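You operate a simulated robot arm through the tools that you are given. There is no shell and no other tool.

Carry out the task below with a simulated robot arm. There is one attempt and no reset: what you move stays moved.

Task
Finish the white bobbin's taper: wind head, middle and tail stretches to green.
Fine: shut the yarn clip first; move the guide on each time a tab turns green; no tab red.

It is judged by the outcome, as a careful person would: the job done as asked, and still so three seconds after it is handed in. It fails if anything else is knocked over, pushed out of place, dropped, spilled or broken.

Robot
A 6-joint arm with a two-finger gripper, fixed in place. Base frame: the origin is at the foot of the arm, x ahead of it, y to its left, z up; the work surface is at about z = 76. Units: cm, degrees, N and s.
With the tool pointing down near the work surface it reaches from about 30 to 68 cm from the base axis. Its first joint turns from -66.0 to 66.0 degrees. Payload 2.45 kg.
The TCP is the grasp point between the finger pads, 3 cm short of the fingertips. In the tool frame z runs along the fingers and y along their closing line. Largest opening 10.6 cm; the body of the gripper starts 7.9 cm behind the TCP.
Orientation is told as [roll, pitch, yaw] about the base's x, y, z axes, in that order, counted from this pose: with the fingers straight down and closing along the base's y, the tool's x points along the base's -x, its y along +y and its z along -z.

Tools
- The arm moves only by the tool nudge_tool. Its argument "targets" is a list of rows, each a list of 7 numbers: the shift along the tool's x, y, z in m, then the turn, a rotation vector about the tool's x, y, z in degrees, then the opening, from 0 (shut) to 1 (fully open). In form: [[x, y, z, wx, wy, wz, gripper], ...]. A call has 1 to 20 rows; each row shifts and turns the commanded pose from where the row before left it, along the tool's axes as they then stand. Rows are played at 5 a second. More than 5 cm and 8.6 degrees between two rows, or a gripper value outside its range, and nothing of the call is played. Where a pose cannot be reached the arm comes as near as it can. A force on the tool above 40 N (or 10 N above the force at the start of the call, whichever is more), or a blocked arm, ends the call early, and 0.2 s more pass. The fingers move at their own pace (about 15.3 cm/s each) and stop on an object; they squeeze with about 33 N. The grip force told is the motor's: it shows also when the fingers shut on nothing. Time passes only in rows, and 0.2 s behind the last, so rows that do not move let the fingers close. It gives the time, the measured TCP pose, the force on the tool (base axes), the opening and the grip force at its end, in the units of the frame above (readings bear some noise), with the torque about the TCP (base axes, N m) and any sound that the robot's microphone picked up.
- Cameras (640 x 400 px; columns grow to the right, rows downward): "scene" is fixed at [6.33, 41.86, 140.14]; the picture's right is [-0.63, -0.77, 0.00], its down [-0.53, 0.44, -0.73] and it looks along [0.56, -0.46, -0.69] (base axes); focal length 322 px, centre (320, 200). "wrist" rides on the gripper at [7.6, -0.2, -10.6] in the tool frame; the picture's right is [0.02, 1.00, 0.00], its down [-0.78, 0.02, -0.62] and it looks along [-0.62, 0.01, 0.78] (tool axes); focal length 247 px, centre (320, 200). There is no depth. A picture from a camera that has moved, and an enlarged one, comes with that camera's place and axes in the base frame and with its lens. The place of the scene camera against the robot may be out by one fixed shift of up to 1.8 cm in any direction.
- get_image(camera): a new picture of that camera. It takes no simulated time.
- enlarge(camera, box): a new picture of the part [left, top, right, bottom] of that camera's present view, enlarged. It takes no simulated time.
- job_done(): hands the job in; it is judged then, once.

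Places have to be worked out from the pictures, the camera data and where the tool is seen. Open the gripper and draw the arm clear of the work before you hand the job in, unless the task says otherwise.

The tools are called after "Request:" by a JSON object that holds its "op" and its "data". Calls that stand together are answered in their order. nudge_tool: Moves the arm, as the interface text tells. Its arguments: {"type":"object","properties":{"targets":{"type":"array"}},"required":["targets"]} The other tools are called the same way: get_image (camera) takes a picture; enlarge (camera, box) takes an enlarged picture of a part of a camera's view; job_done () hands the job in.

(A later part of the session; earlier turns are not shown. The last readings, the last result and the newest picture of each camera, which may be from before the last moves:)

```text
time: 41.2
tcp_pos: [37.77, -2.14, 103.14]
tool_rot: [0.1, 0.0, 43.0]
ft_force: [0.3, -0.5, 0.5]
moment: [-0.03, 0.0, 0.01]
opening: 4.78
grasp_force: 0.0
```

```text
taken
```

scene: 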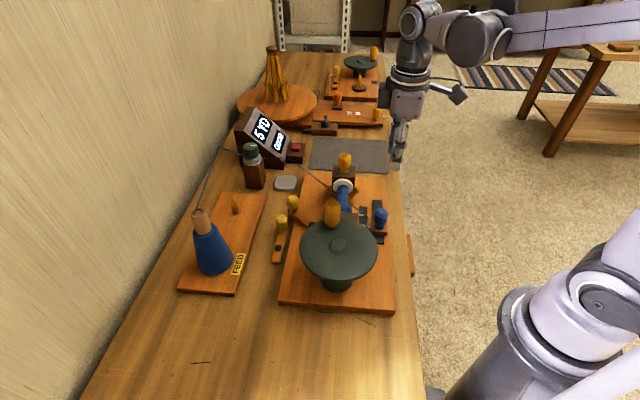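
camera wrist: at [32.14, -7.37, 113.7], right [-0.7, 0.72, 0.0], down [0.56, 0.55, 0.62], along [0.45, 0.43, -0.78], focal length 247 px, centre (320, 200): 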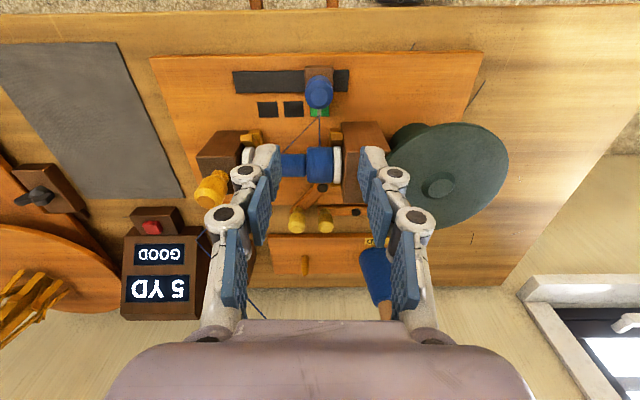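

Request:
{"op": "enlarge", "data": {"camera": "wrist", "box": [220, 50, 380, 150]}}

Request:
{"op": "enlarge", "data": {"camera": "wrist", "box": [230, 100, 410, 230]}}

```text
4.00 times, centred on (300, 100) of wrist
camera zoom: at [32.14, -7.37, 113.7], right [-0.7, 0.72, 0.0], down [0.56, 0.55, 0.62], along [0.45, 0.43, -0.78], focal length 988 px, centre (400, 600)
```

zoom: 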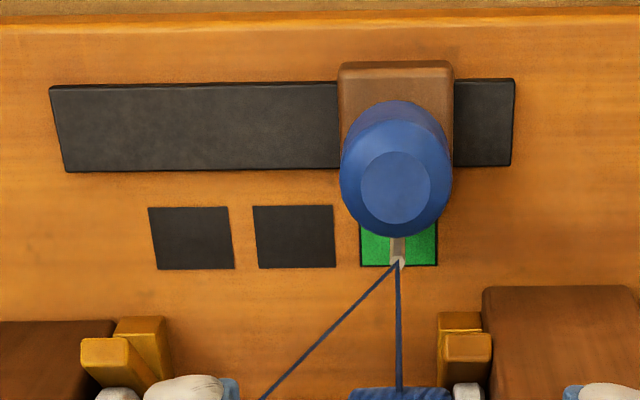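

```text
3.08 times, centred on (320, 165) of wrist
camera zoom: at [32.14, -7.37, 113.7], right [-0.7, 0.72, 0.0], down [0.56, 0.55, 0.62], along [0.45, 0.43, -0.78], focal length 760 px, centre (320, 308)
```

zoom: 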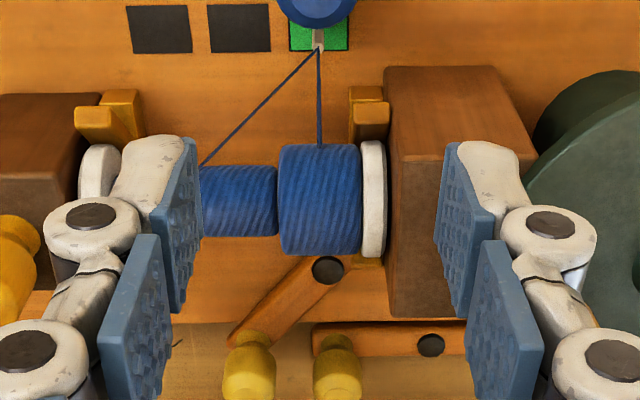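

Clear view: knob under the TCP, tab 1 green, tab spacing ≈3.7 cm toward tool −y. I lower around the blue knob and narrow the fingers to a snug cage.

Request:
{"op": "nudge_tool", "data": {"targets": [[0, 0, 0.045, 0, 0, 0, 0.45], [0, 0, 0.045, 0, 0, 0, 0.45], [0, 0, 0.04, 0, 0, 0, 0.45], [0, 0, 0.03, 0, 0, 0, 0.45], [0, 0, 0.015, 0, 0, 0, 0.45], [0, 0, 0, 0, 0, 0, 0.38], [0, 0, 0, 0, 0, 0, 0.33], [0, 0, 0, 0, 0, 0, 0.33]]}}

Request:
{"op": "get_image", "data": {"camera": "wrist"}}

Request:
{"op": "enlarge", "data": {"camera": "scene", "box": [310, 150, 430, 270]}}

```text
time: 43.0
tcp_pos: [37.67, -2.12, 85.57]
tool_rot: [0.1, 0.0, 43.0]
ft_force: [1.9, -1.6, -1.2]
moment: [-0.01, 0.0, -0.02]
opening: 3.62
grasp_force: 0.9
```

```text
taken
camera wrist: at [32.09, -7.26, 96.15], right [-0.7, 0.72, 0.0], down [0.56, 0.55, 0.62], along [0.45, 0.43, -0.78], focal length 247 px, centre (320, 200)
```

wrist: 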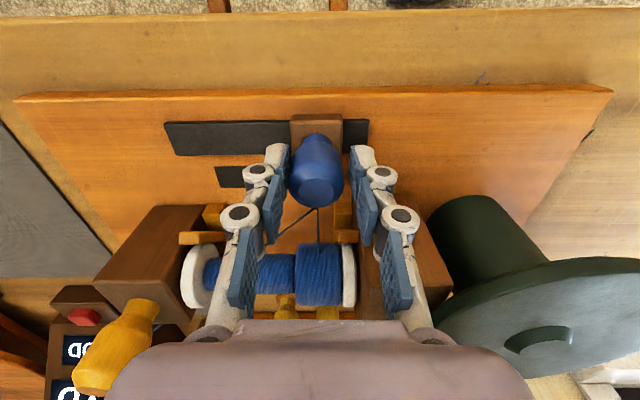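

```text
3.33 times, centred on (370, 210) of scene
camera zoom: at [6.33, 41.86, 140.14], right [-0.63, -0.77, 0.0], down [-0.53, 0.44, -0.73], along [0.56, -0.46, -0.69], focal length 1073 px, centre (153, 167)
```

zoom: 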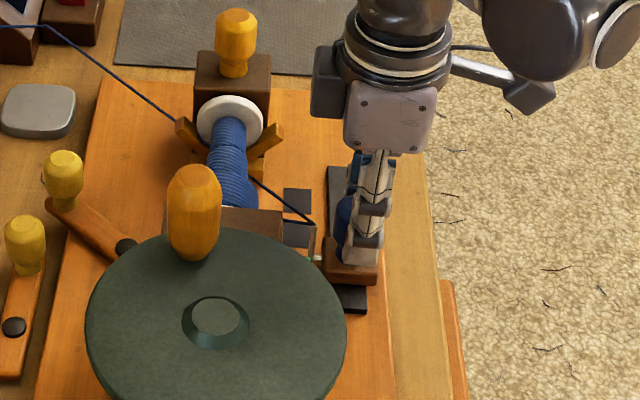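

Caged with ~0.3 cm slack. I slide the guide toward tab 2 (tool −y), about 3.9 cm of tool travel, then look.

Request:
{"op": "nudge_tool", "data": {"targets": [[0, -0.0065, 0, 0, 0, 0, 0.33], [0, -0.0065, 0, 0, 0, 0, 0.33], [0, -0.0065, 0, 0, 0, 0, 0.33], [0, -0.0065, 0, 0, 0, 0, 0.33], [0, -0.0065, 0, 0, 0, 0, 0.33], [0, -0.0065, 0, 0, 0, 0, 0.33], [0, 0, 0, 0, 0, 0, 0.33]]}}

Request:
{"op": "get_image", "data": {"camera": "wrist"}}

Request:
{"op": "enlarge", "data": {"camera": "scene", "box": [310, 150, 430, 270]}}

```text
time: 44.6
tcp_pos: [40.34, -4.89, 85.65]
tool_rot: [0.0, -0.1, 43.0]
ft_force: [0.7, 0.4, 0.0]
moment: [0.02, -0.03, 0.01]
opening: 3.51
grasp_force: 0.1
```

```text
taken
camera wrist: at [34.75, -10.18, 96.18], right [-0.7, 0.72, 0.0], down [0.56, 0.55, 0.62], along [0.45, 0.43, -0.78], focal length 247 px, centre (320, 200)
```

wrist: 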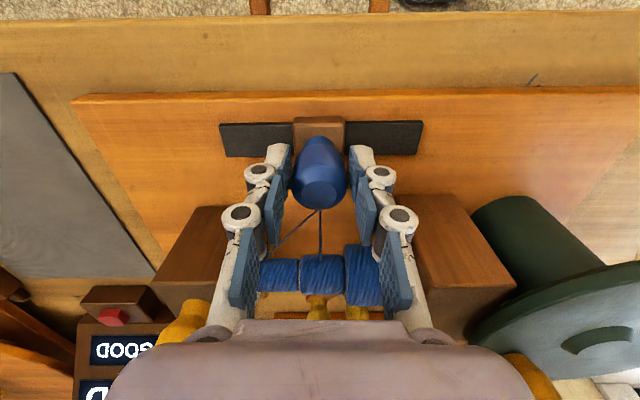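

```text
3.33 times, centred on (370, 210) of scene
camera zoom: at [6.33, 41.86, 140.14], right [-0.63, -0.77, 0.0], down [-0.53, 0.44, -0.73], along [0.56, -0.46, -0.69], focal length 1073 px, centre (153, 167)
```

zoom: 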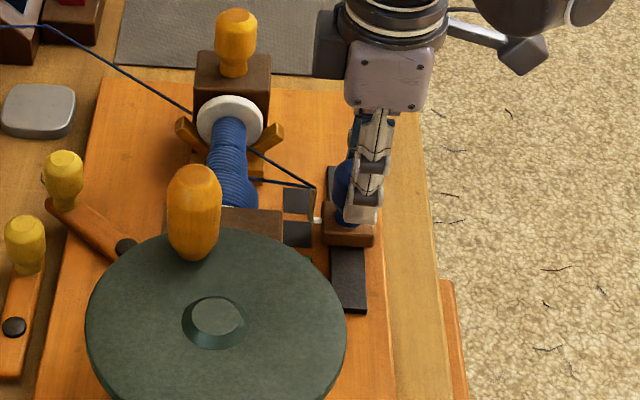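

The guide now sits centred on its track. I open slightly, raise and check its alignment with tab 2 from above.

Request:
{"op": "nudge_tool", "data": {"targets": [[0, 0.001, 0, 0, 0, 0, 0.42], [0, 0, 0, 0, 0, 0, 0.42], [0, 0, -0.03, 0, 0, 0, 0.42], [0, 0, -0.045, 0, 0, 0, 0.42], [0, 0, -0.05, 0, 0, 0, 0.42], [0, 0, -0.05, 0, 0, 0, 0.42], [0, 0, 0, 0, 0, 0, 0.42]]}}

Request:
{"op": "get_image", "data": {"camera": "wrist"}}

Request:
{"op": "enlarge", "data": {"camera": "wrist", "box": [240, 50, 400, 170]}}

Request:
{"op": "enlarge", "data": {"camera": "scene", "box": [310, 150, 430, 270]}}

```text
time: 46.2
tcp_pos: [40.21, -4.75, 103.2]
tool_rot: [0.1, 0.0, 42.9]
ft_force: [0.0, 1.1, 0.1]
moment: [-0.02, -0.01, 0.0]
opening: 4.44
grasp_force: 0.0
```

```text
taken
camera wrist: at [34.63, -9.96, 113.81], right [-0.7, 0.72, 0.0], down [0.56, 0.55, 0.62], along [0.45, 0.43, -0.78], focal length 247 px, centre (320, 200)
```

wrist: 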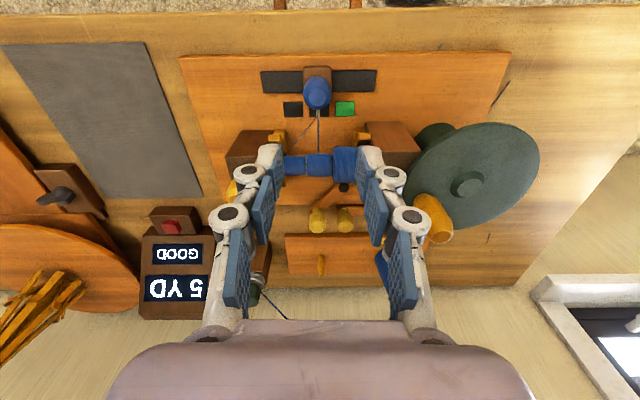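

```text
3.33 times, centred on (320, 110) of wrist
camera zoom: at [34.63, -9.96, 113.81], right [-0.7, 0.72, 0.0], down [0.56, 0.55, 0.62], along [0.45, 0.43, -0.78], focal length 823 px, centre (320, 500)
```

zoom: 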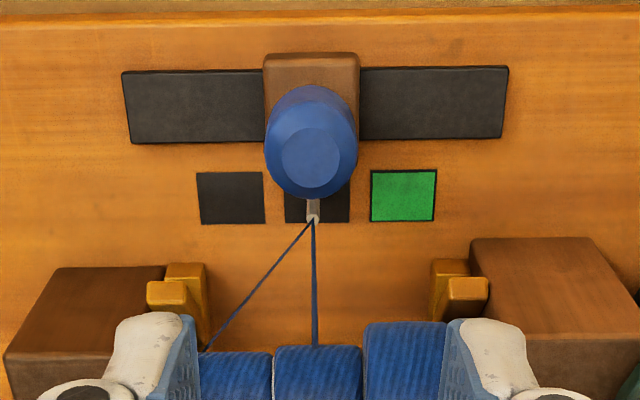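

```text
3.33 times, centred on (370, 210) of scene
camera zoom: at [6.33, 41.86, 140.14], right [-0.63, -0.77, 0.0], down [-0.53, 0.44, -0.73], along [0.56, -0.46, -0.69], focal length 1073 px, centre (153, 167)
```

zoom: 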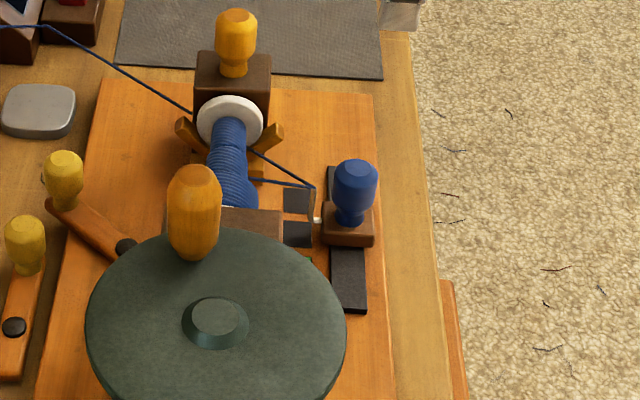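

Guide is aligned with tab 2 (within ~1 mm) and tab 1 stays green. Next I go to the winding side of the handle (handle at ≈(38.8, 12.6)), closed fingers, yaw 0, staging at (39.1, 16.0).

Request:
{"op": "nudge_tool", "data": {"targets": [[0, 0, 0, 0, 0, 7.17, 0.2], [0, 0, 0, 0, 0, 7.17, 0], [0, 0, 0, 0, 0, 7.17, 0], [0, 0, 0, 0, 0, 7.17, 0], [0, 0, 0, 0, 0, 7.17, 0], [0, 0, 0, 0, 0, 7.12, 0], [0.002, 0.0415, 0, 0, 0, 0, 0], [0.002, 0.0415, 0, 0, 0, 0, 0], [0.002, 0.0415, 0, 0, 0, 0, 0], [0.002, 0.0415, 0, 0, 0, 0, 0], [0.002, 0.0415, 0, 0, 0, 0, 0], [0, 0, 0, 0, 0, 0, 0]]}}

Request:
{"op": "get_image", "data": {"camera": "wrist"}}

Request:
{"op": "get_image", "data": {"camera": "scene"}}

```text
time: 48.8
tcp_pos: [39.28, 16.01, 103.14]
tool_rot: [-0.1, 0.0, -0.1]
ft_force: [0.5, -0.5, 0.5]
moment: [0.01, 0.02, 0.0]
opening: 0.0
grasp_force: 28.8
```

```text
taken
camera wrist: at [31.48, 15.89, 113.71], right [-0.02, 1.0, 0.0], down [0.78, 0.02, 0.62], along [0.62, 0.01, -0.78], focal length 247 px, centre (320, 200)
```

wrist: 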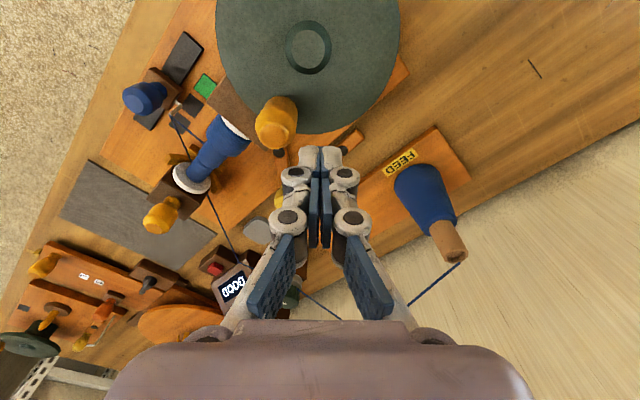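

```text
taken
```

scene: 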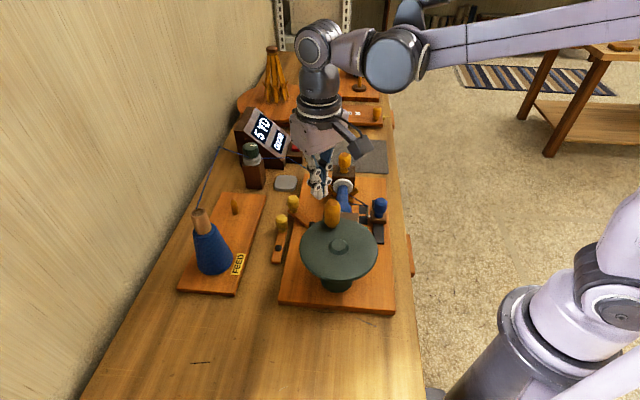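

Handle at (38.85, 12.7), tool 3.4 cm behind it. I lower and push the first ~25° clockwise, then check tab 2 in small steps this time.

Request:
{"op": "nudge_tool", "data": {"targets": [[0, 0, 0.04, 0, 0, 0, 0], [0, 0, 0.03, 0, 0, 0, 0], [0, 0, 0.01, 0, 0, 0, 0], [-0.00125, -0.00888, 0, 0, 0, 0, 0], [0.00031, -0.00898, 0, 0, 0, 0, 0], [0.00187, -0.00878, 0, 0, 0, 0, 0], [0, 0, 0, 0, 0, 0, 0]]}}

Request:
{"op": "get_image", "data": {"camera": "wrist"}}

Request:
{"op": "enlarge", "data": {"camera": "scene", "box": [230, 90, 310, 170]}}

Request:
{"op": "enlarge", "data": {"camera": "scene", "box": [290, 150, 410, 290]}}

```text
time: 50.4
tcp_pos: [39.24, 13.21, 94.99]
tool_rot: [0.1, -0.1, 0.0]
ft_force: [-0.1, 0.9, -0.5]
moment: [-0.02, 0.01, -0.03]
opening: 0.0
grasp_force: 28.8
```

```text
taken
camera wrist: at [31.38, 13.16, 105.67], right [-0.02, 1.0, 0.0], down [0.78, 0.02, 0.62], along [0.62, 0.01, -0.78], focal length 247 px, centre (320, 200)
```

wrist: 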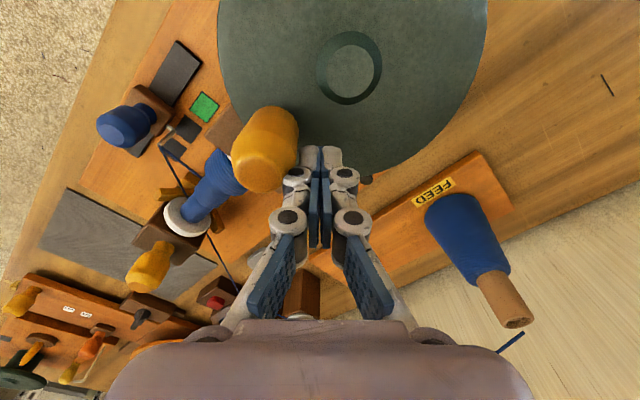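

```text
5.00 times, centred on (270, 130) of scene
camera zoom: at [6.33, 41.86, 140.14], right [-0.63, -0.77, 0.0], down [-0.53, 0.44, -0.73], along [0.56, -0.46, -0.69], focal length 1609 px, centre (570, 550)
```

zoom: 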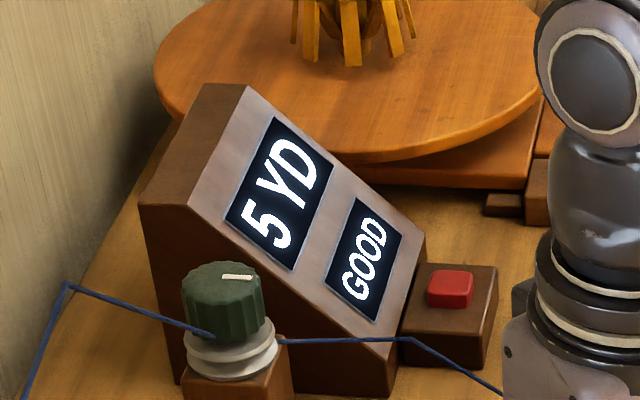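

```text
2.86 times, centred on (350, 220) of scene
camera zoom: at [6.33, 41.86, 140.14], right [-0.63, -0.77, 0.0], down [-0.53, 0.44, -0.73], along [0.56, -0.46, -0.69], focal length 920 px, centre (234, 143)
```

zoom: 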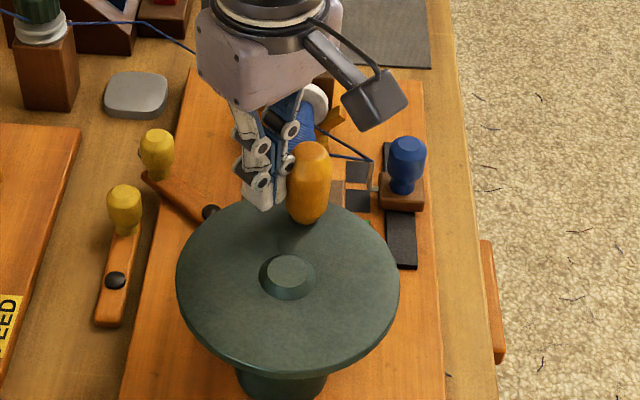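

Tab 2 is in view and still dark. I go on in 20° steps.

Request:
{"op": "nudge_tool", "data": {"targets": [[0.00336, -0.00832, 0, 0, 0, 0, 0], [0.00476, -0.00761, 0, 0, 0, 0, 0]]}}

Request:
{"op": "enlarge", "data": {"camera": "wrist", "box": [80, 40, 260, 200]}}

Request:
{"op": "enlarge", "data": {"camera": "scene", "box": [230, 90, 310, 170]}}

```text
time: 51.0
tcp_pos: [38.34, 11.65, 94.95]
tool_rot: [0.1, -0.1, 0.0]
ft_force: [0.8, 0.3, -1.0]
moment: [0.0, -0.03, 0.01]
opening: 0.01
grasp_force: 29.1
```

```text
2.50 times, centred on (170, 120) of wrist
camera zoom: at [30.59, 11.58, 105.66], right [-0.02, 1.0, 0.0], down [0.78, 0.02, 0.62], along [0.62, 0.01, -0.78], focal length 617 px, centre (695, 400)
```

zoom: 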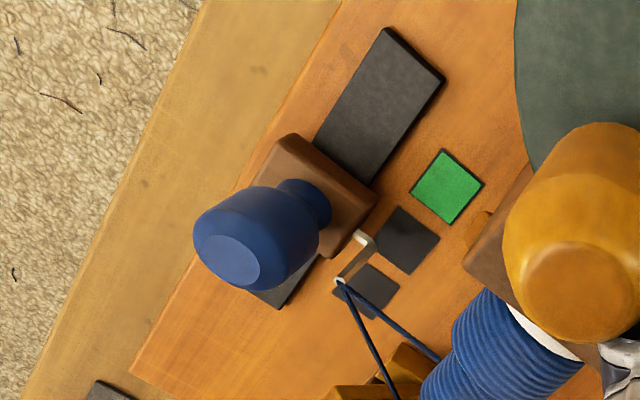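

```text
5.00 times, centred on (270, 130) of scene
camera zoom: at [6.33, 41.86, 140.14], right [-0.63, -0.77, 0.0], down [-0.53, 0.44, -0.73], along [0.56, -0.46, -0.69], focal length 1609 px, centre (570, 550)
```

zoom: 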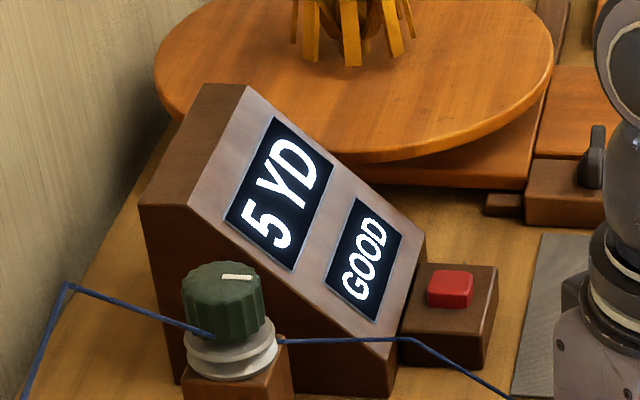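

Tab 2 dark, tab 1 green, tab 3 dark. Next 20°.

Request:
{"op": "nudge_tool", "data": {"targets": [[0.00601, -0.00668, 0, 0, 0, 0, 0], [0.00707, -0.00552, 0, 0, 0, 0, 0]]}}

Request:
{"op": "enlarge", "data": {"camera": "wrist", "box": [80, 40, 260, 200]}}

Request:
{"op": "enlarge", "data": {"camera": "scene", "box": [230, 90, 310, 170]}}

```text
time: 51.6
tcp_pos: [37.02, 10.42, 94.98]
tool_rot: [0.1, 0.0, 0.0]
ft_force: [0.0, -0.3, 0.2]
moment: [0.02, 0.0, 0.0]
opening: 0.0
grasp_force: 28.9
```

```text
2.50 times, centred on (170, 120) of wrist
camera zoom: at [29.27, 10.34, 105.65], right [-0.02, 1.0, 0.0], down [0.78, 0.02, 0.62], along [0.62, 0.01, -0.78], focal length 617 px, centre (695, 400)
```

zoom: 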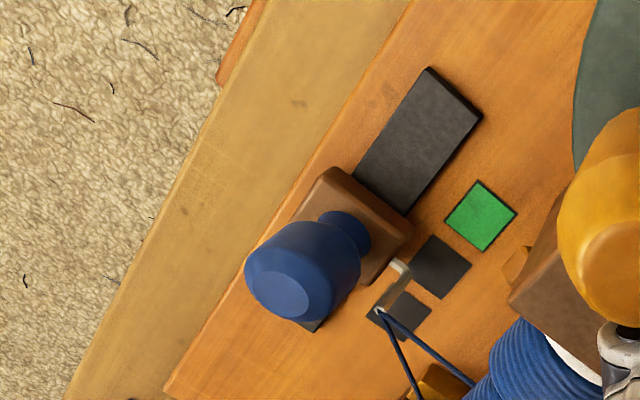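

```text
5.00 times, centred on (270, 130) of scene
camera zoom: at [6.33, 41.86, 140.14], right [-0.63, -0.77, 0.0], down [-0.53, 0.44, -0.73], along [0.56, -0.46, -0.69], focal length 1609 px, centre (570, 550)
```

zoom: 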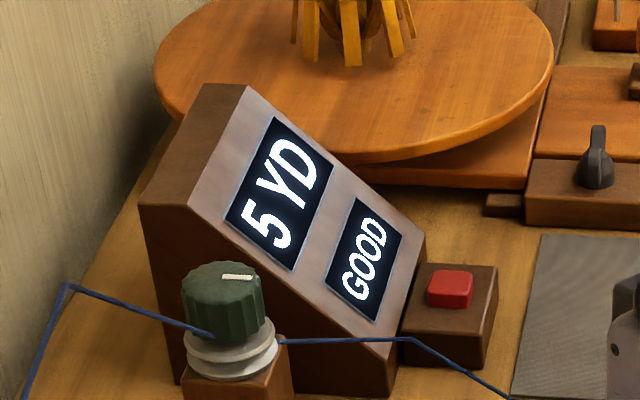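

Still dark. Next 20°.

Request:
{"op": "nudge_tool", "data": {"targets": [[0.00793, -0.00422, 0, 0, 0, 0, 0], [0.00854, -0.00277, 0, 0, 0, 0, 0]]}}

Request:
{"op": "enlarge", "data": {"camera": "wrist", "box": [110, 60, 290, 220]}}

Request:
{"op": "enlarge", "data": {"camera": "scene", "box": [230, 90, 310, 170]}}

```text
time: 52.2
tcp_pos: [35.33, 9.63, 95.01]
tool_rot: [0.0, 0.0, -0.1]
ft_force: [0.2, 0.3, 0.2]
moment: [0.03, -0.02, 0.0]
opening: 0.0
grasp_force: 28.2
```

```text
2.50 times, centred on (200, 140) of wrist
camera zoom: at [27.62, 9.65, 105.66], right [-0.02, 1.0, 0.0], down [0.78, 0.02, 0.62], along [0.62, 0.01, -0.78], focal length 617 px, centre (620, 350)
```

zoom: 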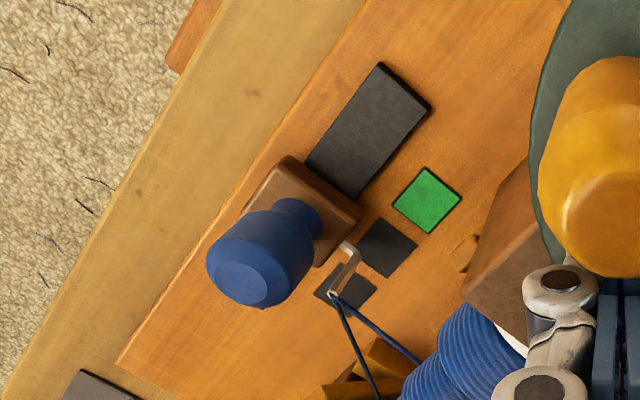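

```text
5.00 times, centred on (270, 130) of scene
camera zoom: at [6.33, 41.86, 140.14], right [-0.63, -0.77, 0.0], down [-0.53, 0.44, -0.73], along [0.56, -0.46, -0.69], focal length 1609 px, centre (570, 550)
```

zoom: 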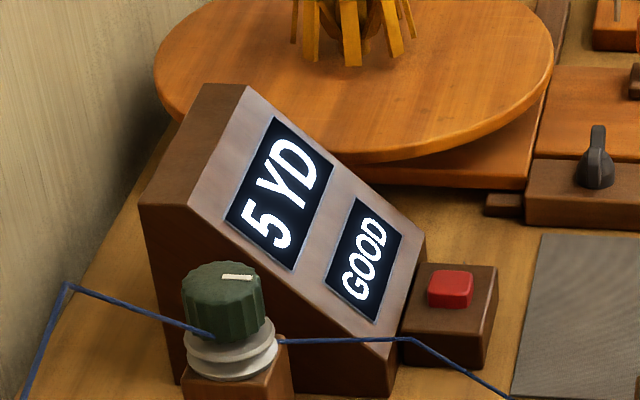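

Still dark (~85° wound on tab 2). Next 20°.

Request:
{"op": "nudge_tool", "data": {"targets": [[0.00888, -0.00125, 0, 0, 0, 0, 0], [0.00898, 0.00031, 0, 0, 0, 0, 0]]}}

Request:
{"op": "enlarge", "data": {"camera": "wrist", "box": [110, 60, 290, 220]}}

Request:
{"op": "enlarge", "data": {"camera": "scene", "box": [230, 90, 310, 170]}}

```text
time: 52.8
tcp_pos: [33.6, 9.74, 95.05]
tool_rot: [0.0, 0.0, 0.1]
ft_force: [0.1, -1.0, 0.5]
moment: [-0.03, 0.0, -0.01]
opening: 0.0
grasp_force: 28.8
```

```text
2.50 times, centred on (200, 140) of wrist
camera zoom: at [25.86, 9.55, 105.71], right [-0.02, 1.0, 0.0], down [0.78, 0.02, 0.62], along [0.62, 0.01, -0.78], focal length 617 px, centre (620, 350)
```

zoom: 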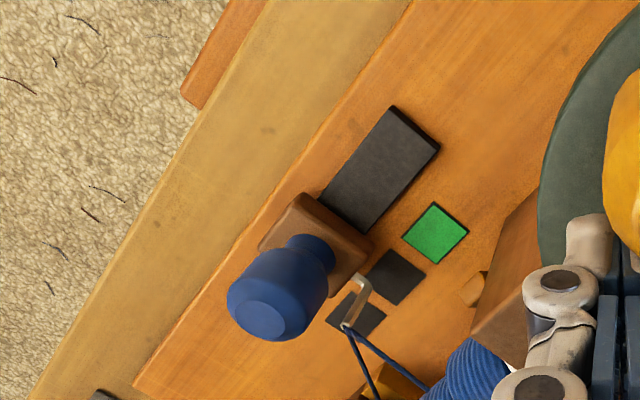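

```text
5.00 times, centred on (270, 130) of scene
camera zoom: at [6.33, 41.86, 140.14], right [-0.63, -0.77, 0.0], down [-0.53, 0.44, -0.73], along [0.56, -0.46, -0.69], focal length 1609 px, centre (570, 550)
```

zoom: 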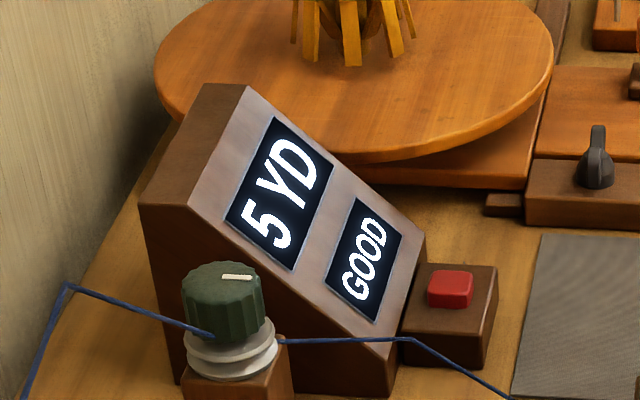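

Dark still. Next 20°.

Request:
{"op": "nudge_tool", "data": {"targets": [[0.00878, 0.00187, 0, 0, 0, 0, 0], [0.00832, 0.00336, 0, 0, 0, 0, 0]]}}

Request:
{"op": "enlarge", "data": {"camera": "wrist", "box": [130, 70, 310, 230]}}

Request:
{"op": "enlarge", "data": {"camera": "scene", "box": [230, 90, 310, 170]}}

```text
time: 53.4
tcp_pos: [31.93, 10.12, 95.04]
tool_rot: [0.0, -0.1, 0.0]
ft_force: [-0.5, 0.1, -0.2]
moment: [-0.04, 0.0, 0.0]
opening: 0.0
grasp_force: 28.9
```

```text
2.50 times, centred on (220, 150) of wrist
camera zoom: at [24.1, 10.09, 105.68], right [-0.02, 1.0, 0.0], down [0.78, 0.02, 0.62], along [0.62, 0.01, -0.78], focal length 617 px, centre (570, 325)
```

zoom: 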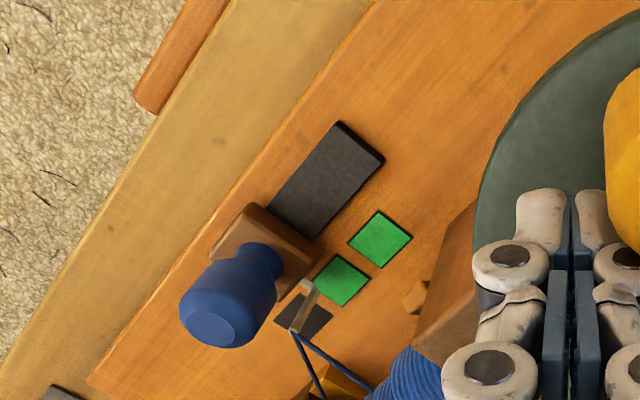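

```text
5.00 times, centred on (270, 130) of scene
camera zoom: at [6.33, 41.86, 140.14], right [-0.63, -0.77, 0.0], down [-0.53, 0.44, -0.73], along [0.56, -0.46, -0.69], focal length 1609 px, centre (570, 550)
```

zoom: 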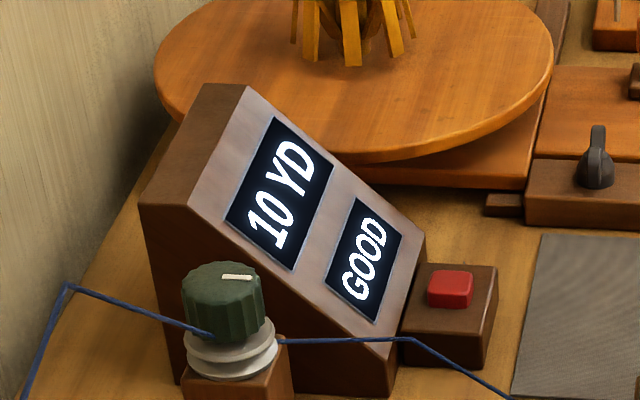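

Tab 2 turned green (counter 10 YD), tab 1 still green. I stop winding, rise, and go back to the guide for the last shift.

Request:
{"op": "nudge_tool", "data": {"targets": [[0, 0, -0.04, 0, 0, 0, 0], [0, 0, -0.04, 0, 0, 0, 0], [0, 0, 0, 0, 0, -7.17, 0.2], [0, 0, 0, 0, 0, -7.17, 0.45], [0, 0, 0, 0, 0, -7.17, 0.45], [0, 0, 0, 0, 0, -7.17, 0.45], [0, 0, 0, 0, 0, -7.17, 0.45], [0, 0, 0, 0, 0, -7.17, 0.45], [0.0082, -0.0334, 0, 0, 0, 0, 0.45], [0.0082, -0.0334, 0, 0, 0, 0, 0.45], [0.0082, -0.0334, 0, 0, 0, 0, 0.45], [0.0082, -0.0334, 0, 0, 0, 0, 0.45], [0.0081, -0.0334, 0, 0, 0, 0, 0.45], [0, 0, 0, 0, 0, 0, 0.45]]}}

Request:
{"op": "get_image", "data": {"camera": "wrist"}}

Request:
{"op": "enlarge", "data": {"camera": "wrist", "box": [240, 50, 400, 170]}}

```text
time: 56.4
tcp_pos: [40.31, -4.9, 103.21]
tool_rot: [0.1, 0.0, 42.9]
ft_force: [0.7, 0.0, -0.2]
moment: [0.0, 0.0, 0.02]
opening: 4.77
grasp_force: 0.1
```

```text
taken
camera wrist: at [34.76, -10.19, 113.76], right [-0.7, 0.72, 0.0], down [0.56, 0.55, 0.62], along [0.45, 0.43, -0.78], focal length 247 px, centre (320, 200)
```

wrist: 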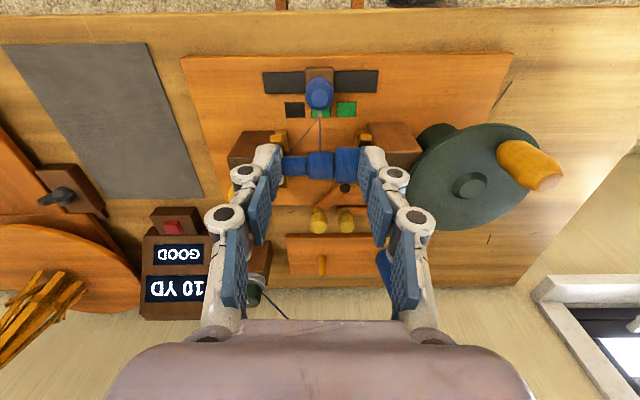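

```text
3.33 times, centred on (320, 110) of wrist
camera zoom: at [34.76, -10.19, 113.76], right [-0.7, 0.72, 0.0], down [0.56, 0.55, 0.62], along [0.45, 0.43, -0.78], focal length 823 px, centre (320, 500)
```

zoom: 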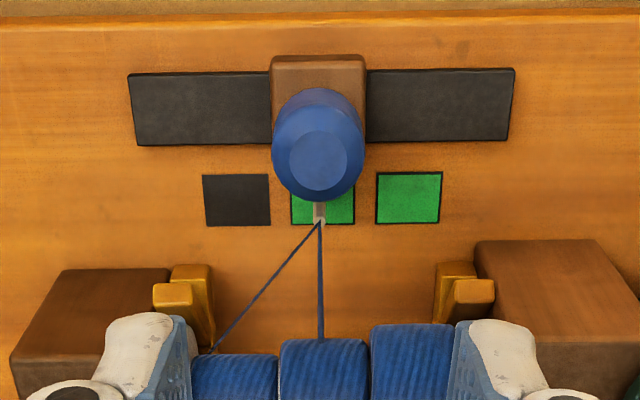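

Both tabs green; the knob is exactly under the tool. I lower, cage the knob and slide it on by ~3.6 cm to tab 3.

Request:
{"op": "nudge_tool", "data": {"targets": [[0, 0, 0.045, 0, 0, 0, 0.45], [0, 0, 0.045, 0, 0, 0, 0.45], [0, 0, 0.04, 0, 0, 0, 0.45], [0, 0, 0.03, 0, 0, 0, 0.45], [0, 0, 0.016, 0, 0, 0, 0.45], [0, 0, 0, 0, 0, 0, 0.38], [0, 0, 0, 0, 0, 0, 0.33], [0, 0, 0, 0, 0, 0, 0.33], [0, -0.0064, 0, 0, 0, 0, 0.33], [0, -0.0064, 0, 0, 0, 0, 0.33], [0, -0.0064, 0, 0, 0, 0, 0.33], [0, -0.0064, 0, 0, 0, 0, 0.33], [0, -0.0064, 0, 0, 0, 0, 0.33], [0, -0.0064, 0, 0, 0, 0, 0.33], [0, 0, 0, 0, 0, 0, 0.33]]}}

Request:
{"op": "get_image", "data": {"camera": "wrist"}}

Request:
{"op": "enlarge", "data": {"camera": "scene", "box": [310, 150, 430, 270]}}

```text
time: 59.6
tcp_pos: [43.05, -7.72, 85.5]
tool_rot: [0.0, 0.0, 42.9]
ft_force: [-1.3, 0.4, 0.0]
moment: [0.02, -0.03, -0.01]
opening: 3.49
grasp_force: 0.1
```

```text
taken
camera wrist: at [37.36, -12.88, 96.11], right [-0.7, 0.72, 0.0], down [0.56, 0.55, 0.62], along [0.45, 0.43, -0.78], focal length 247 px, centre (320, 200)
```

wrist: 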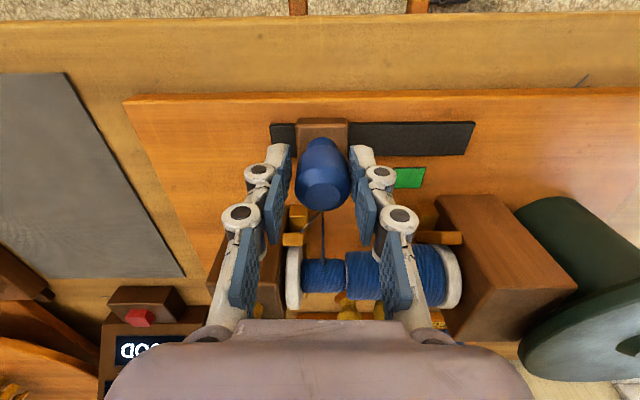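

```text
3.33 times, centred on (370, 210) of scene
camera zoom: at [6.33, 41.86, 140.14], right [-0.63, -0.77, 0.0], down [-0.53, 0.44, -0.73], along [0.56, -0.46, -0.69], focal length 1073 px, centre (153, 167)
```

zoom: 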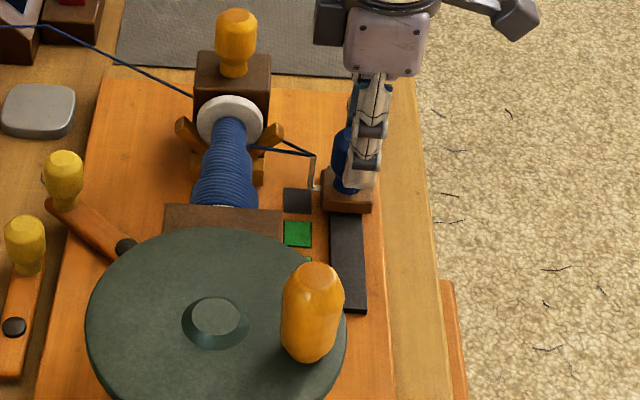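

The guide moved without resistance. I open a little, rise and check alignment with tab 3.

Request:
{"op": "nudge_tool", "data": {"targets": [[0, 0.001, 0, 0, 0, 0, 0.42], [0, 0, 0, 0, 0, 0, 0.42], [0, 0, -0.03, 0, 0, 0, 0.42], [0, 0, -0.045, 0, 0, 0, 0.42], [0, 0, -0.05, 0, 0, 0, 0.42], [0, 0, -0.05, 0, 0, 0, 0.42], [0, 0, 0, 0, 0, 0, 0.42]]}}

Request:
{"op": "get_image", "data": {"camera": "wrist"}}

Request:
{"op": "enlarge", "data": {"camera": "wrist", "box": [240, 50, 400, 170]}}

```text
time: 61.2
tcp_pos: [42.87, -7.52, 103.18]
tool_rot: [0.0, 0.0, 43.0]
ft_force: [-0.2, 0.2, -0.3]
moment: [-0.02, 0.02, 0.02]
opening: 4.46
grasp_force: 0.0
```

```text
taken
camera wrist: at [37.21, -12.75, 113.74], right [-0.7, 0.72, 0.0], down [0.56, 0.55, 0.62], along [0.45, 0.43, -0.78], focal length 247 px, centre (320, 200)
```

wrist: 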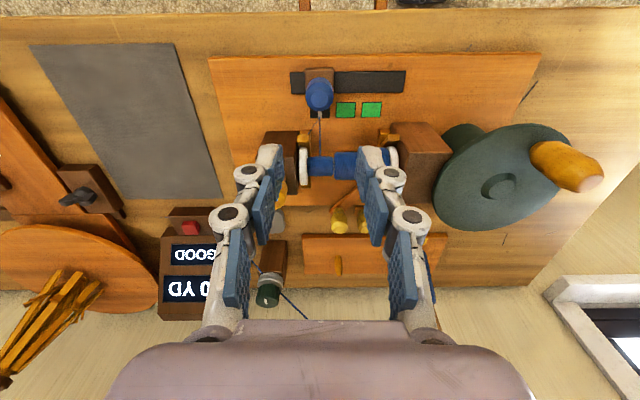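

```text
3.33 times, centred on (320, 110) of wrist
camera zoom: at [37.21, -12.75, 113.74], right [-0.7, 0.72, 0.0], down [0.56, 0.55, 0.62], along [0.45, 0.43, -0.78], focal length 823 px, centre (320, 500)
```

zoom: 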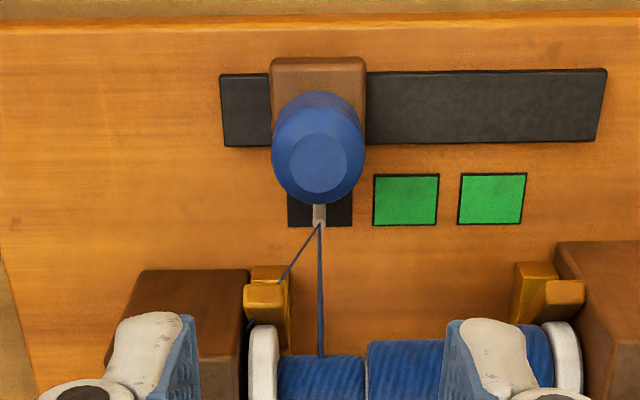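

Hook and tab 3 line up. I return to where I left off behind the handle (handle ≈ (29.6, 13.1)) with the fingers shut.

Request:
{"op": "nudge_tool", "data": {"targets": [[0, 0, 0, 0, 0, 7.17, 0.2], [0, 0, 0, 0, 0, 7.17, 0], [0, 0, 0, 0, 0, 7.17, 0], [0, 0, 0, 0, 0, 7.17, 0], [0, 0, 0, 0, 0, 7.17, 0], [0, 0, 0, 0, 0, 7.15, 0], [0.0219, 0.0352, 0, 0, 0, 0, 0], [0.0219, 0.0352, 0, 0, 0, 0, 0], [0.0219, 0.0352, 0, 0, 0, 0, 0], [0.0219, 0.0352, 0, 0, 0, 0, 0], [0.0219, 0.0352, 0, 0, 0, 0, 0], [0, 0, 0, 0, 0, 0, 0]]}}

Request:
{"op": "get_image", "data": {"camera": "wrist"}}

Request:
{"op": "enlarge", "data": {"camera": "scene", "box": [230, 90, 310, 170]}}

```text
time: 63.8
tcp_pos: [31.94, 10.02, 102.89]
tool_rot: [0.0, 0.0, 0.0]
ft_force: [-0.4, -0.3, 0.8]
moment: [0.02, -0.01, 0.01]
opening: 0.0
grasp_force: 28.8
```

```text
taken
camera wrist: at [24.03, 9.95, 113.56], right [-0.02, 1.0, 0.0], down [0.78, 0.02, 0.62], along [0.62, 0.01, -0.78], focal length 247 px, centre (320, 200)
```

wrist: 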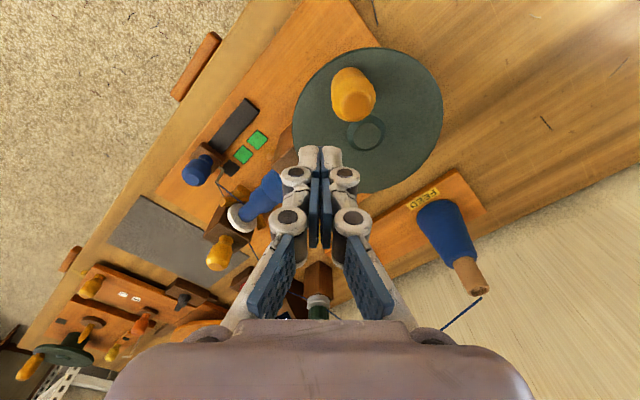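

```text
5.00 times, centred on (270, 130) of scene
camera zoom: at [6.33, 41.86, 140.14], right [-0.63, -0.77, 0.0], down [-0.53, 0.44, -0.73], along [0.56, -0.46, -0.69], focal length 1609 px, centre (570, 550)
```

zoom: 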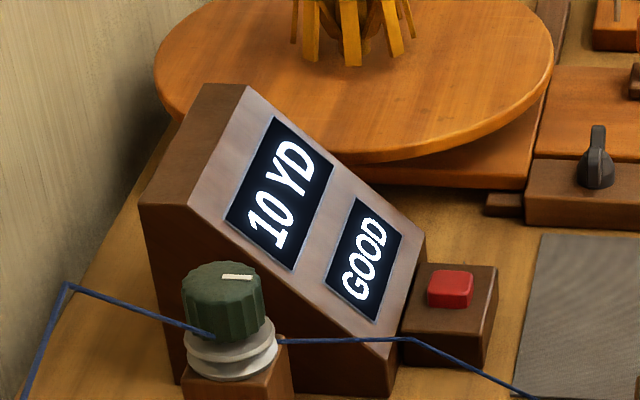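

Handle at ≈(29.5, 12.5), tool right behind it. I lower and wind the first ~15° for tab 3.

Request:
{"op": "nudge_tool", "data": {"targets": [[0, 0, 0.04, 0, 0, 0, 0], [0, 0, 0.03, 0, 0, 0, 0], [0, 0, 0.009, 0, 0, 0, 0], [0.00761, 0.00476, 0, 0, 0, 0, 0], [0.00668, 0.00601, 0, 0, 0, 0, 0]]}}

Request:
{"op": "get_image", "data": {"camera": "wrist"}}

Request:
{"op": "enlarge", "data": {"camera": "wrist", "box": [130, 70, 310, 230]}}

```text
time: 65.0
tcp_pos: [30.4, 11.15, 95.07]
tool_rot: [0.0, -0.1, 0.0]
ft_force: [-0.2, -0.2, 0.2]
moment: [-0.03, -0.02, -0.04]
opening: 0.01
grasp_force: 28.5
```

```text
taken
camera wrist: at [22.65, 11.02, 105.71], right [-0.02, 1.0, 0.0], down [0.78, 0.02, 0.62], along [0.62, 0.01, -0.78], focal length 247 px, centre (320, 200)
```

wrist: 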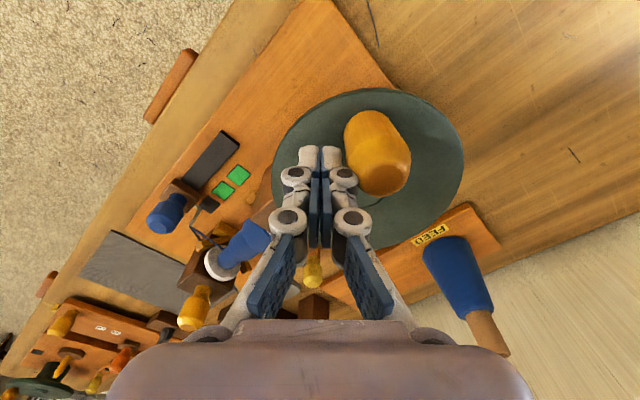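

```text
2.50 times, centred on (220, 150) of wrist
camera zoom: at [22.65, 11.02, 105.71], right [-0.02, 1.0, 0.0], down [0.78, 0.02, 0.62], along [0.62, 0.01, -0.78], focal length 617 px, centre (570, 325)
```

zoom: 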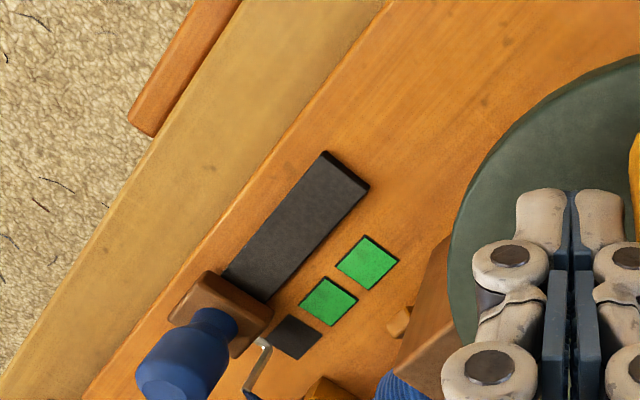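

Tab 3 visible and dark; tabs 1 and 2 green. Next 20°.

Request:
{"op": "nudge_tool", "data": {"targets": [[0.00552, 0.00707, 0, 0, 0, 0, 0], [0.00422, 0.00793, 0, 0, 0, 0, 0]]}}

Request:
{"op": "enlarge", "data": {"camera": "wrist", "box": [130, 90, 310, 250]}}

Request:
{"op": "enlarge", "data": {"camera": "scene", "box": [230, 90, 310, 170]}}

```text
time: 65.6
tcp_pos: [29.43, 12.51, 95.13]
tool_rot: [0.0, 0.0, 0.0]
ft_force: [-0.2, -0.6, 0.1]
moment: [0.03, 0.03, -0.05]
opening: 0.0
grasp_force: 28.9
```

```text
2.50 times, centred on (220, 170) of wrist
camera zoom: at [21.73, 12.51, 105.68], right [-0.02, 1.0, 0.0], down [0.78, 0.02, 0.62], along [0.62, 0.01, -0.78], focal length 617 px, centre (570, 275)
```

zoom: 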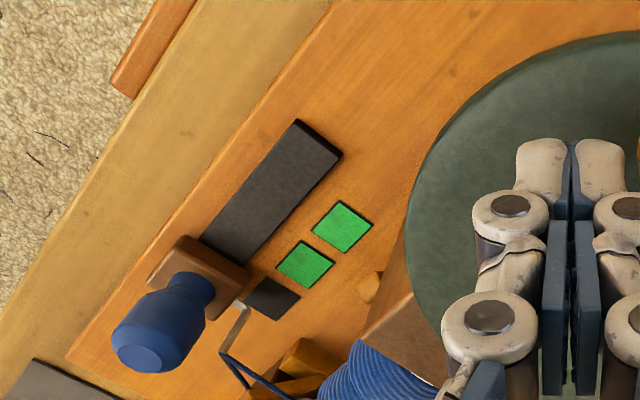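

```text
5.00 times, centred on (270, 130) of scene
camera zoom: at [6.33, 41.86, 140.14], right [-0.63, -0.77, 0.0], down [-0.53, 0.44, -0.73], along [0.56, -0.46, -0.69], focal length 1609 px, centre (570, 550)
```

zoom: 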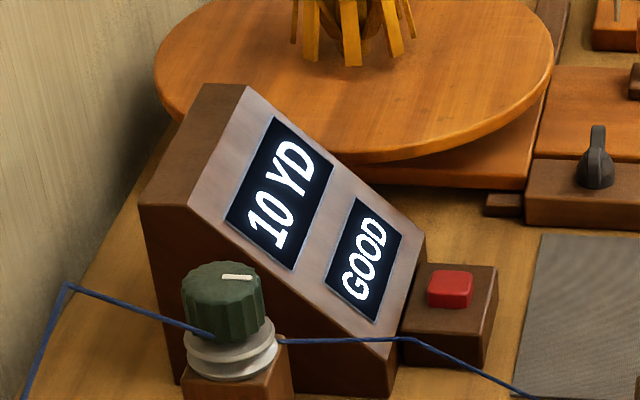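

Tab 3 still dark. Next 20°.

Request:
{"op": "nudge_tool", "data": {"targets": [[0.00277, 0.00854, 0, 0, 0, 0, 0], [0.00125, 0.00888, 0, 0, 0, 0, 0]]}}

Request:
{"op": "enlarge", "data": {"camera": "wrist", "box": [110, 90, 290, 250]}}

Request:
{"op": "enlarge", "data": {"camera": "scene", "box": [230, 90, 310, 170]}}

```text
time: 66.2
tcp_pos: [29.04, 14.4, 95.1]
tool_rot: [0.0, 0.0, 0.0]
ft_force: [-0.5, -0.6, 0.2]
moment: [0.05, 0.01, -0.01]
opening: 0.02
grasp_force: 28.2
```

```text
2.50 times, centred on (200, 170) of wrist
camera zoom: at [21.29, 14.27, 105.72], right [-0.02, 1.0, 0.0], down [0.78, 0.02, 0.62], along [0.62, 0.01, -0.78], focal length 617 px, centre (620, 275)
```

zoom: 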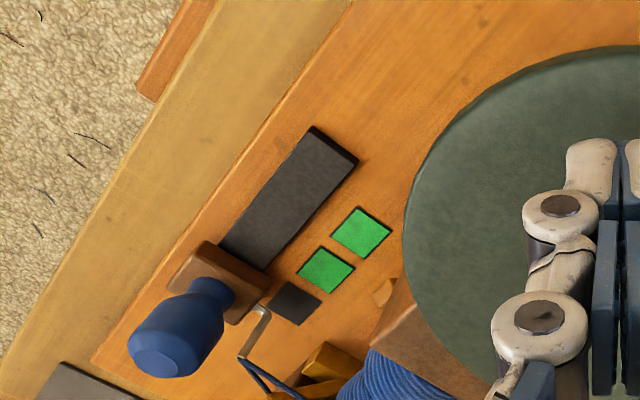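

```text
5.00 times, centred on (270, 130) of scene
camera zoom: at [6.33, 41.86, 140.14], right [-0.63, -0.77, 0.0], down [-0.53, 0.44, -0.73], along [0.56, -0.46, -0.69], focal length 1609 px, centre (570, 550)
```

zoom: 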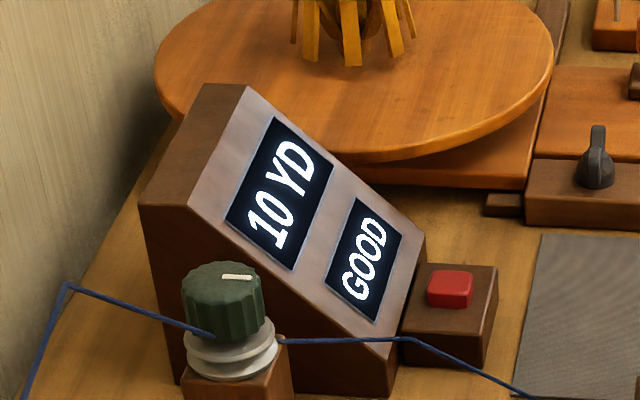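

Still dark (~55° wound on tab 3). Next 20°.

Request:
{"op": "nudge_tool", "data": {"targets": [[-0.00031, 0.00898, 0, 0, 0, 0, 0], [-0.00187, 0.00878, 0, 0, 0, 0, 0]]}}

Request:
{"op": "enlarge", "data": {"camera": "wrist", "box": [90, 90, 270, 250]}}

Request:
{"op": "enlarge", "data": {"camera": "scene", "box": [230, 90, 310, 170]}}

```text
time: 66.8
tcp_pos: [29.36, 16.11, 95.13]
tool_rot: [0.0, 0.0, 0.0]
ft_force: [1.0, 0.0, 0.5]
moment: [-0.01, 0.02, 0.01]
opening: 0.01
grasp_force: 28.7
```

```text
2.50 times, centred on (180, 170) of wrist
camera zoom: at [21.54, 16.07, 105.7], right [-0.02, 1.0, 0.0], down [0.78, 0.02, 0.62], along [0.62, 0.01, -0.78], focal length 617 px, centre (670, 275)
```

zoom: 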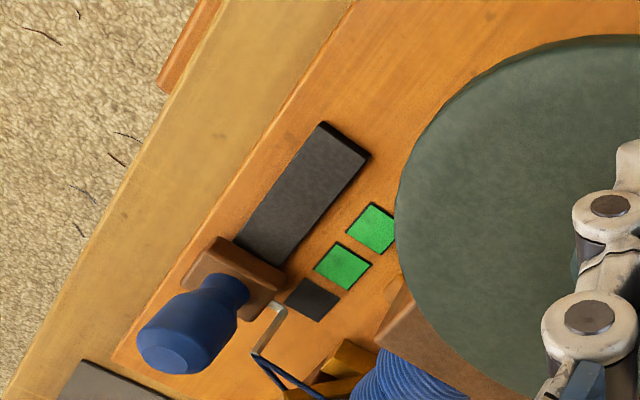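

```text
5.00 times, centred on (270, 130) of scene
camera zoom: at [6.33, 41.86, 140.14], right [-0.63, -0.77, 0.0], down [-0.53, 0.44, -0.73], along [0.56, -0.46, -0.69], focal length 1609 px, centre (570, 550)
```

zoom: 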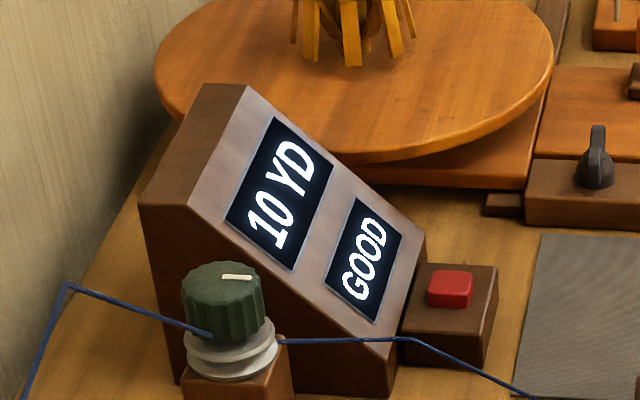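

Still dark. Next 20°.

Request:
{"op": "nudge_tool", "data": {"targets": [[-0.00336, 0.00832, 0, 0, 0, 0, 0], [-0.00476, 0.00761, 0, 0, 0, 0, 0]]}}

Request:
{"op": "enlarge", "data": {"camera": "wrist", "box": [70, 80, 250, 240]}}

Request:
{"op": "enlarge", "data": {"camera": "scene", "box": [230, 90, 310, 170]}}

```text
time: 67.4
tcp_pos: [30.18, 17.8, 95.14]
tool_rot: [0.0, 0.0, -0.1]
ft_force: [0.0, 0.2, -0.8]
moment: [-0.02, -0.01, -0.02]
opening: 0.0
grasp_force: 28.4
```

```text
2.50 times, centred on (160, 160) of wrist
camera zoom: at [22.36, 17.68, 105.71], right [-0.02, 1.0, 0.0], down [0.78, 0.02, 0.62], along [0.62, 0.01, -0.78], focal length 617 px, centre (720, 300)
```

zoom: 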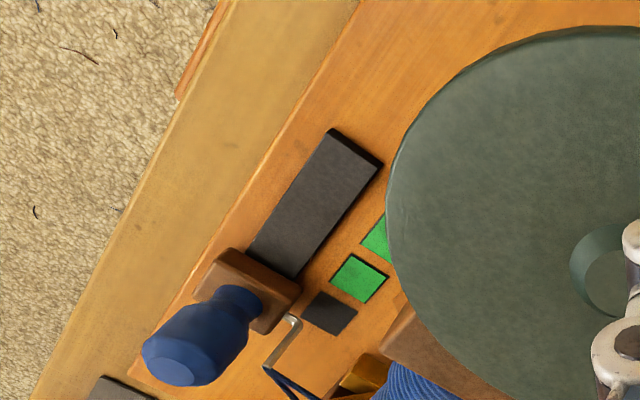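

```text
5.00 times, centred on (270, 130) of scene
camera zoom: at [6.33, 41.86, 140.14], right [-0.63, -0.77, 0.0], down [-0.53, 0.44, -0.73], along [0.56, -0.46, -0.69], focal length 1609 px, centre (570, 550)
```

zoom: 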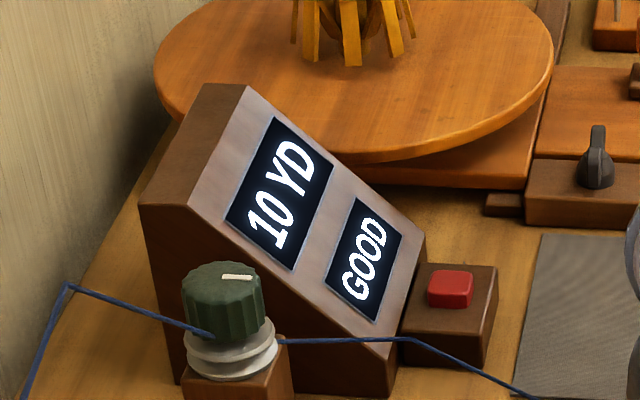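

Still dark (~95° wound). T2 needed ~120°, so I continue by 20° and check.

Request:
{"op": "nudge_tool", "data": {"targets": [[-0.00601, 0.00668, 0, 0, 0, 0, 0], [-0.00707, 0.00552, 0, 0, 0, 0, 0]]}}

Request:
{"op": "enlarge", "data": {"camera": "wrist", "box": [50, 70, 230, 230]}}

Request:
{"op": "enlarge", "data": {"camera": "scene", "box": [230, 90, 400, 270]}}

```text
time: 68.0
tcp_pos: [31.53, 19.08, 95.22]
tool_rot: [0.0, 0.0, 0.1]
ft_force: [-0.2, 0.0, 0.3]
moment: [-0.01, -0.01, 0.03]
opening: 0.01
grasp_force: 28.2
```

```text
2.50 times, centred on (140, 150) of wrist
camera zoom: at [23.7, 18.91, 105.75], right [-0.02, 1.0, 0.0], down [0.78, 0.02, 0.62], along [0.62, 0.01, -0.78], focal length 617 px, centre (770, 325)
```

zoom: 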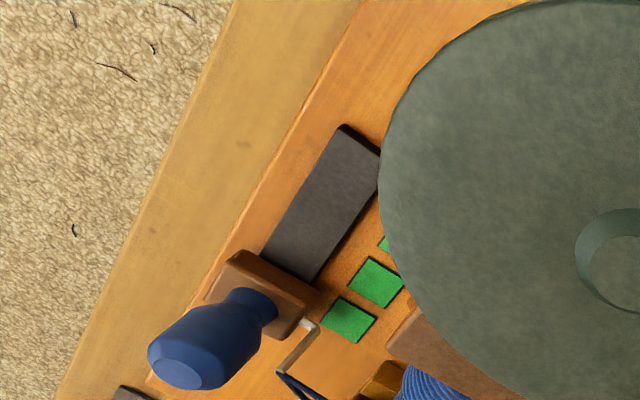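

```text
2.22 times, centred on (315, 180) of scene
camera zoom: at [6.33, 41.86, 140.14], right [-0.63, -0.77, 0.0], down [-0.53, 0.44, -0.73], along [0.56, -0.46, -0.69], focal length 715 px, centre (331, 244)
```

zoom: 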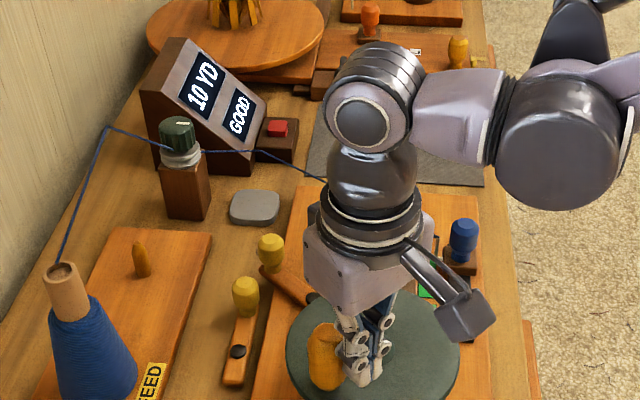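

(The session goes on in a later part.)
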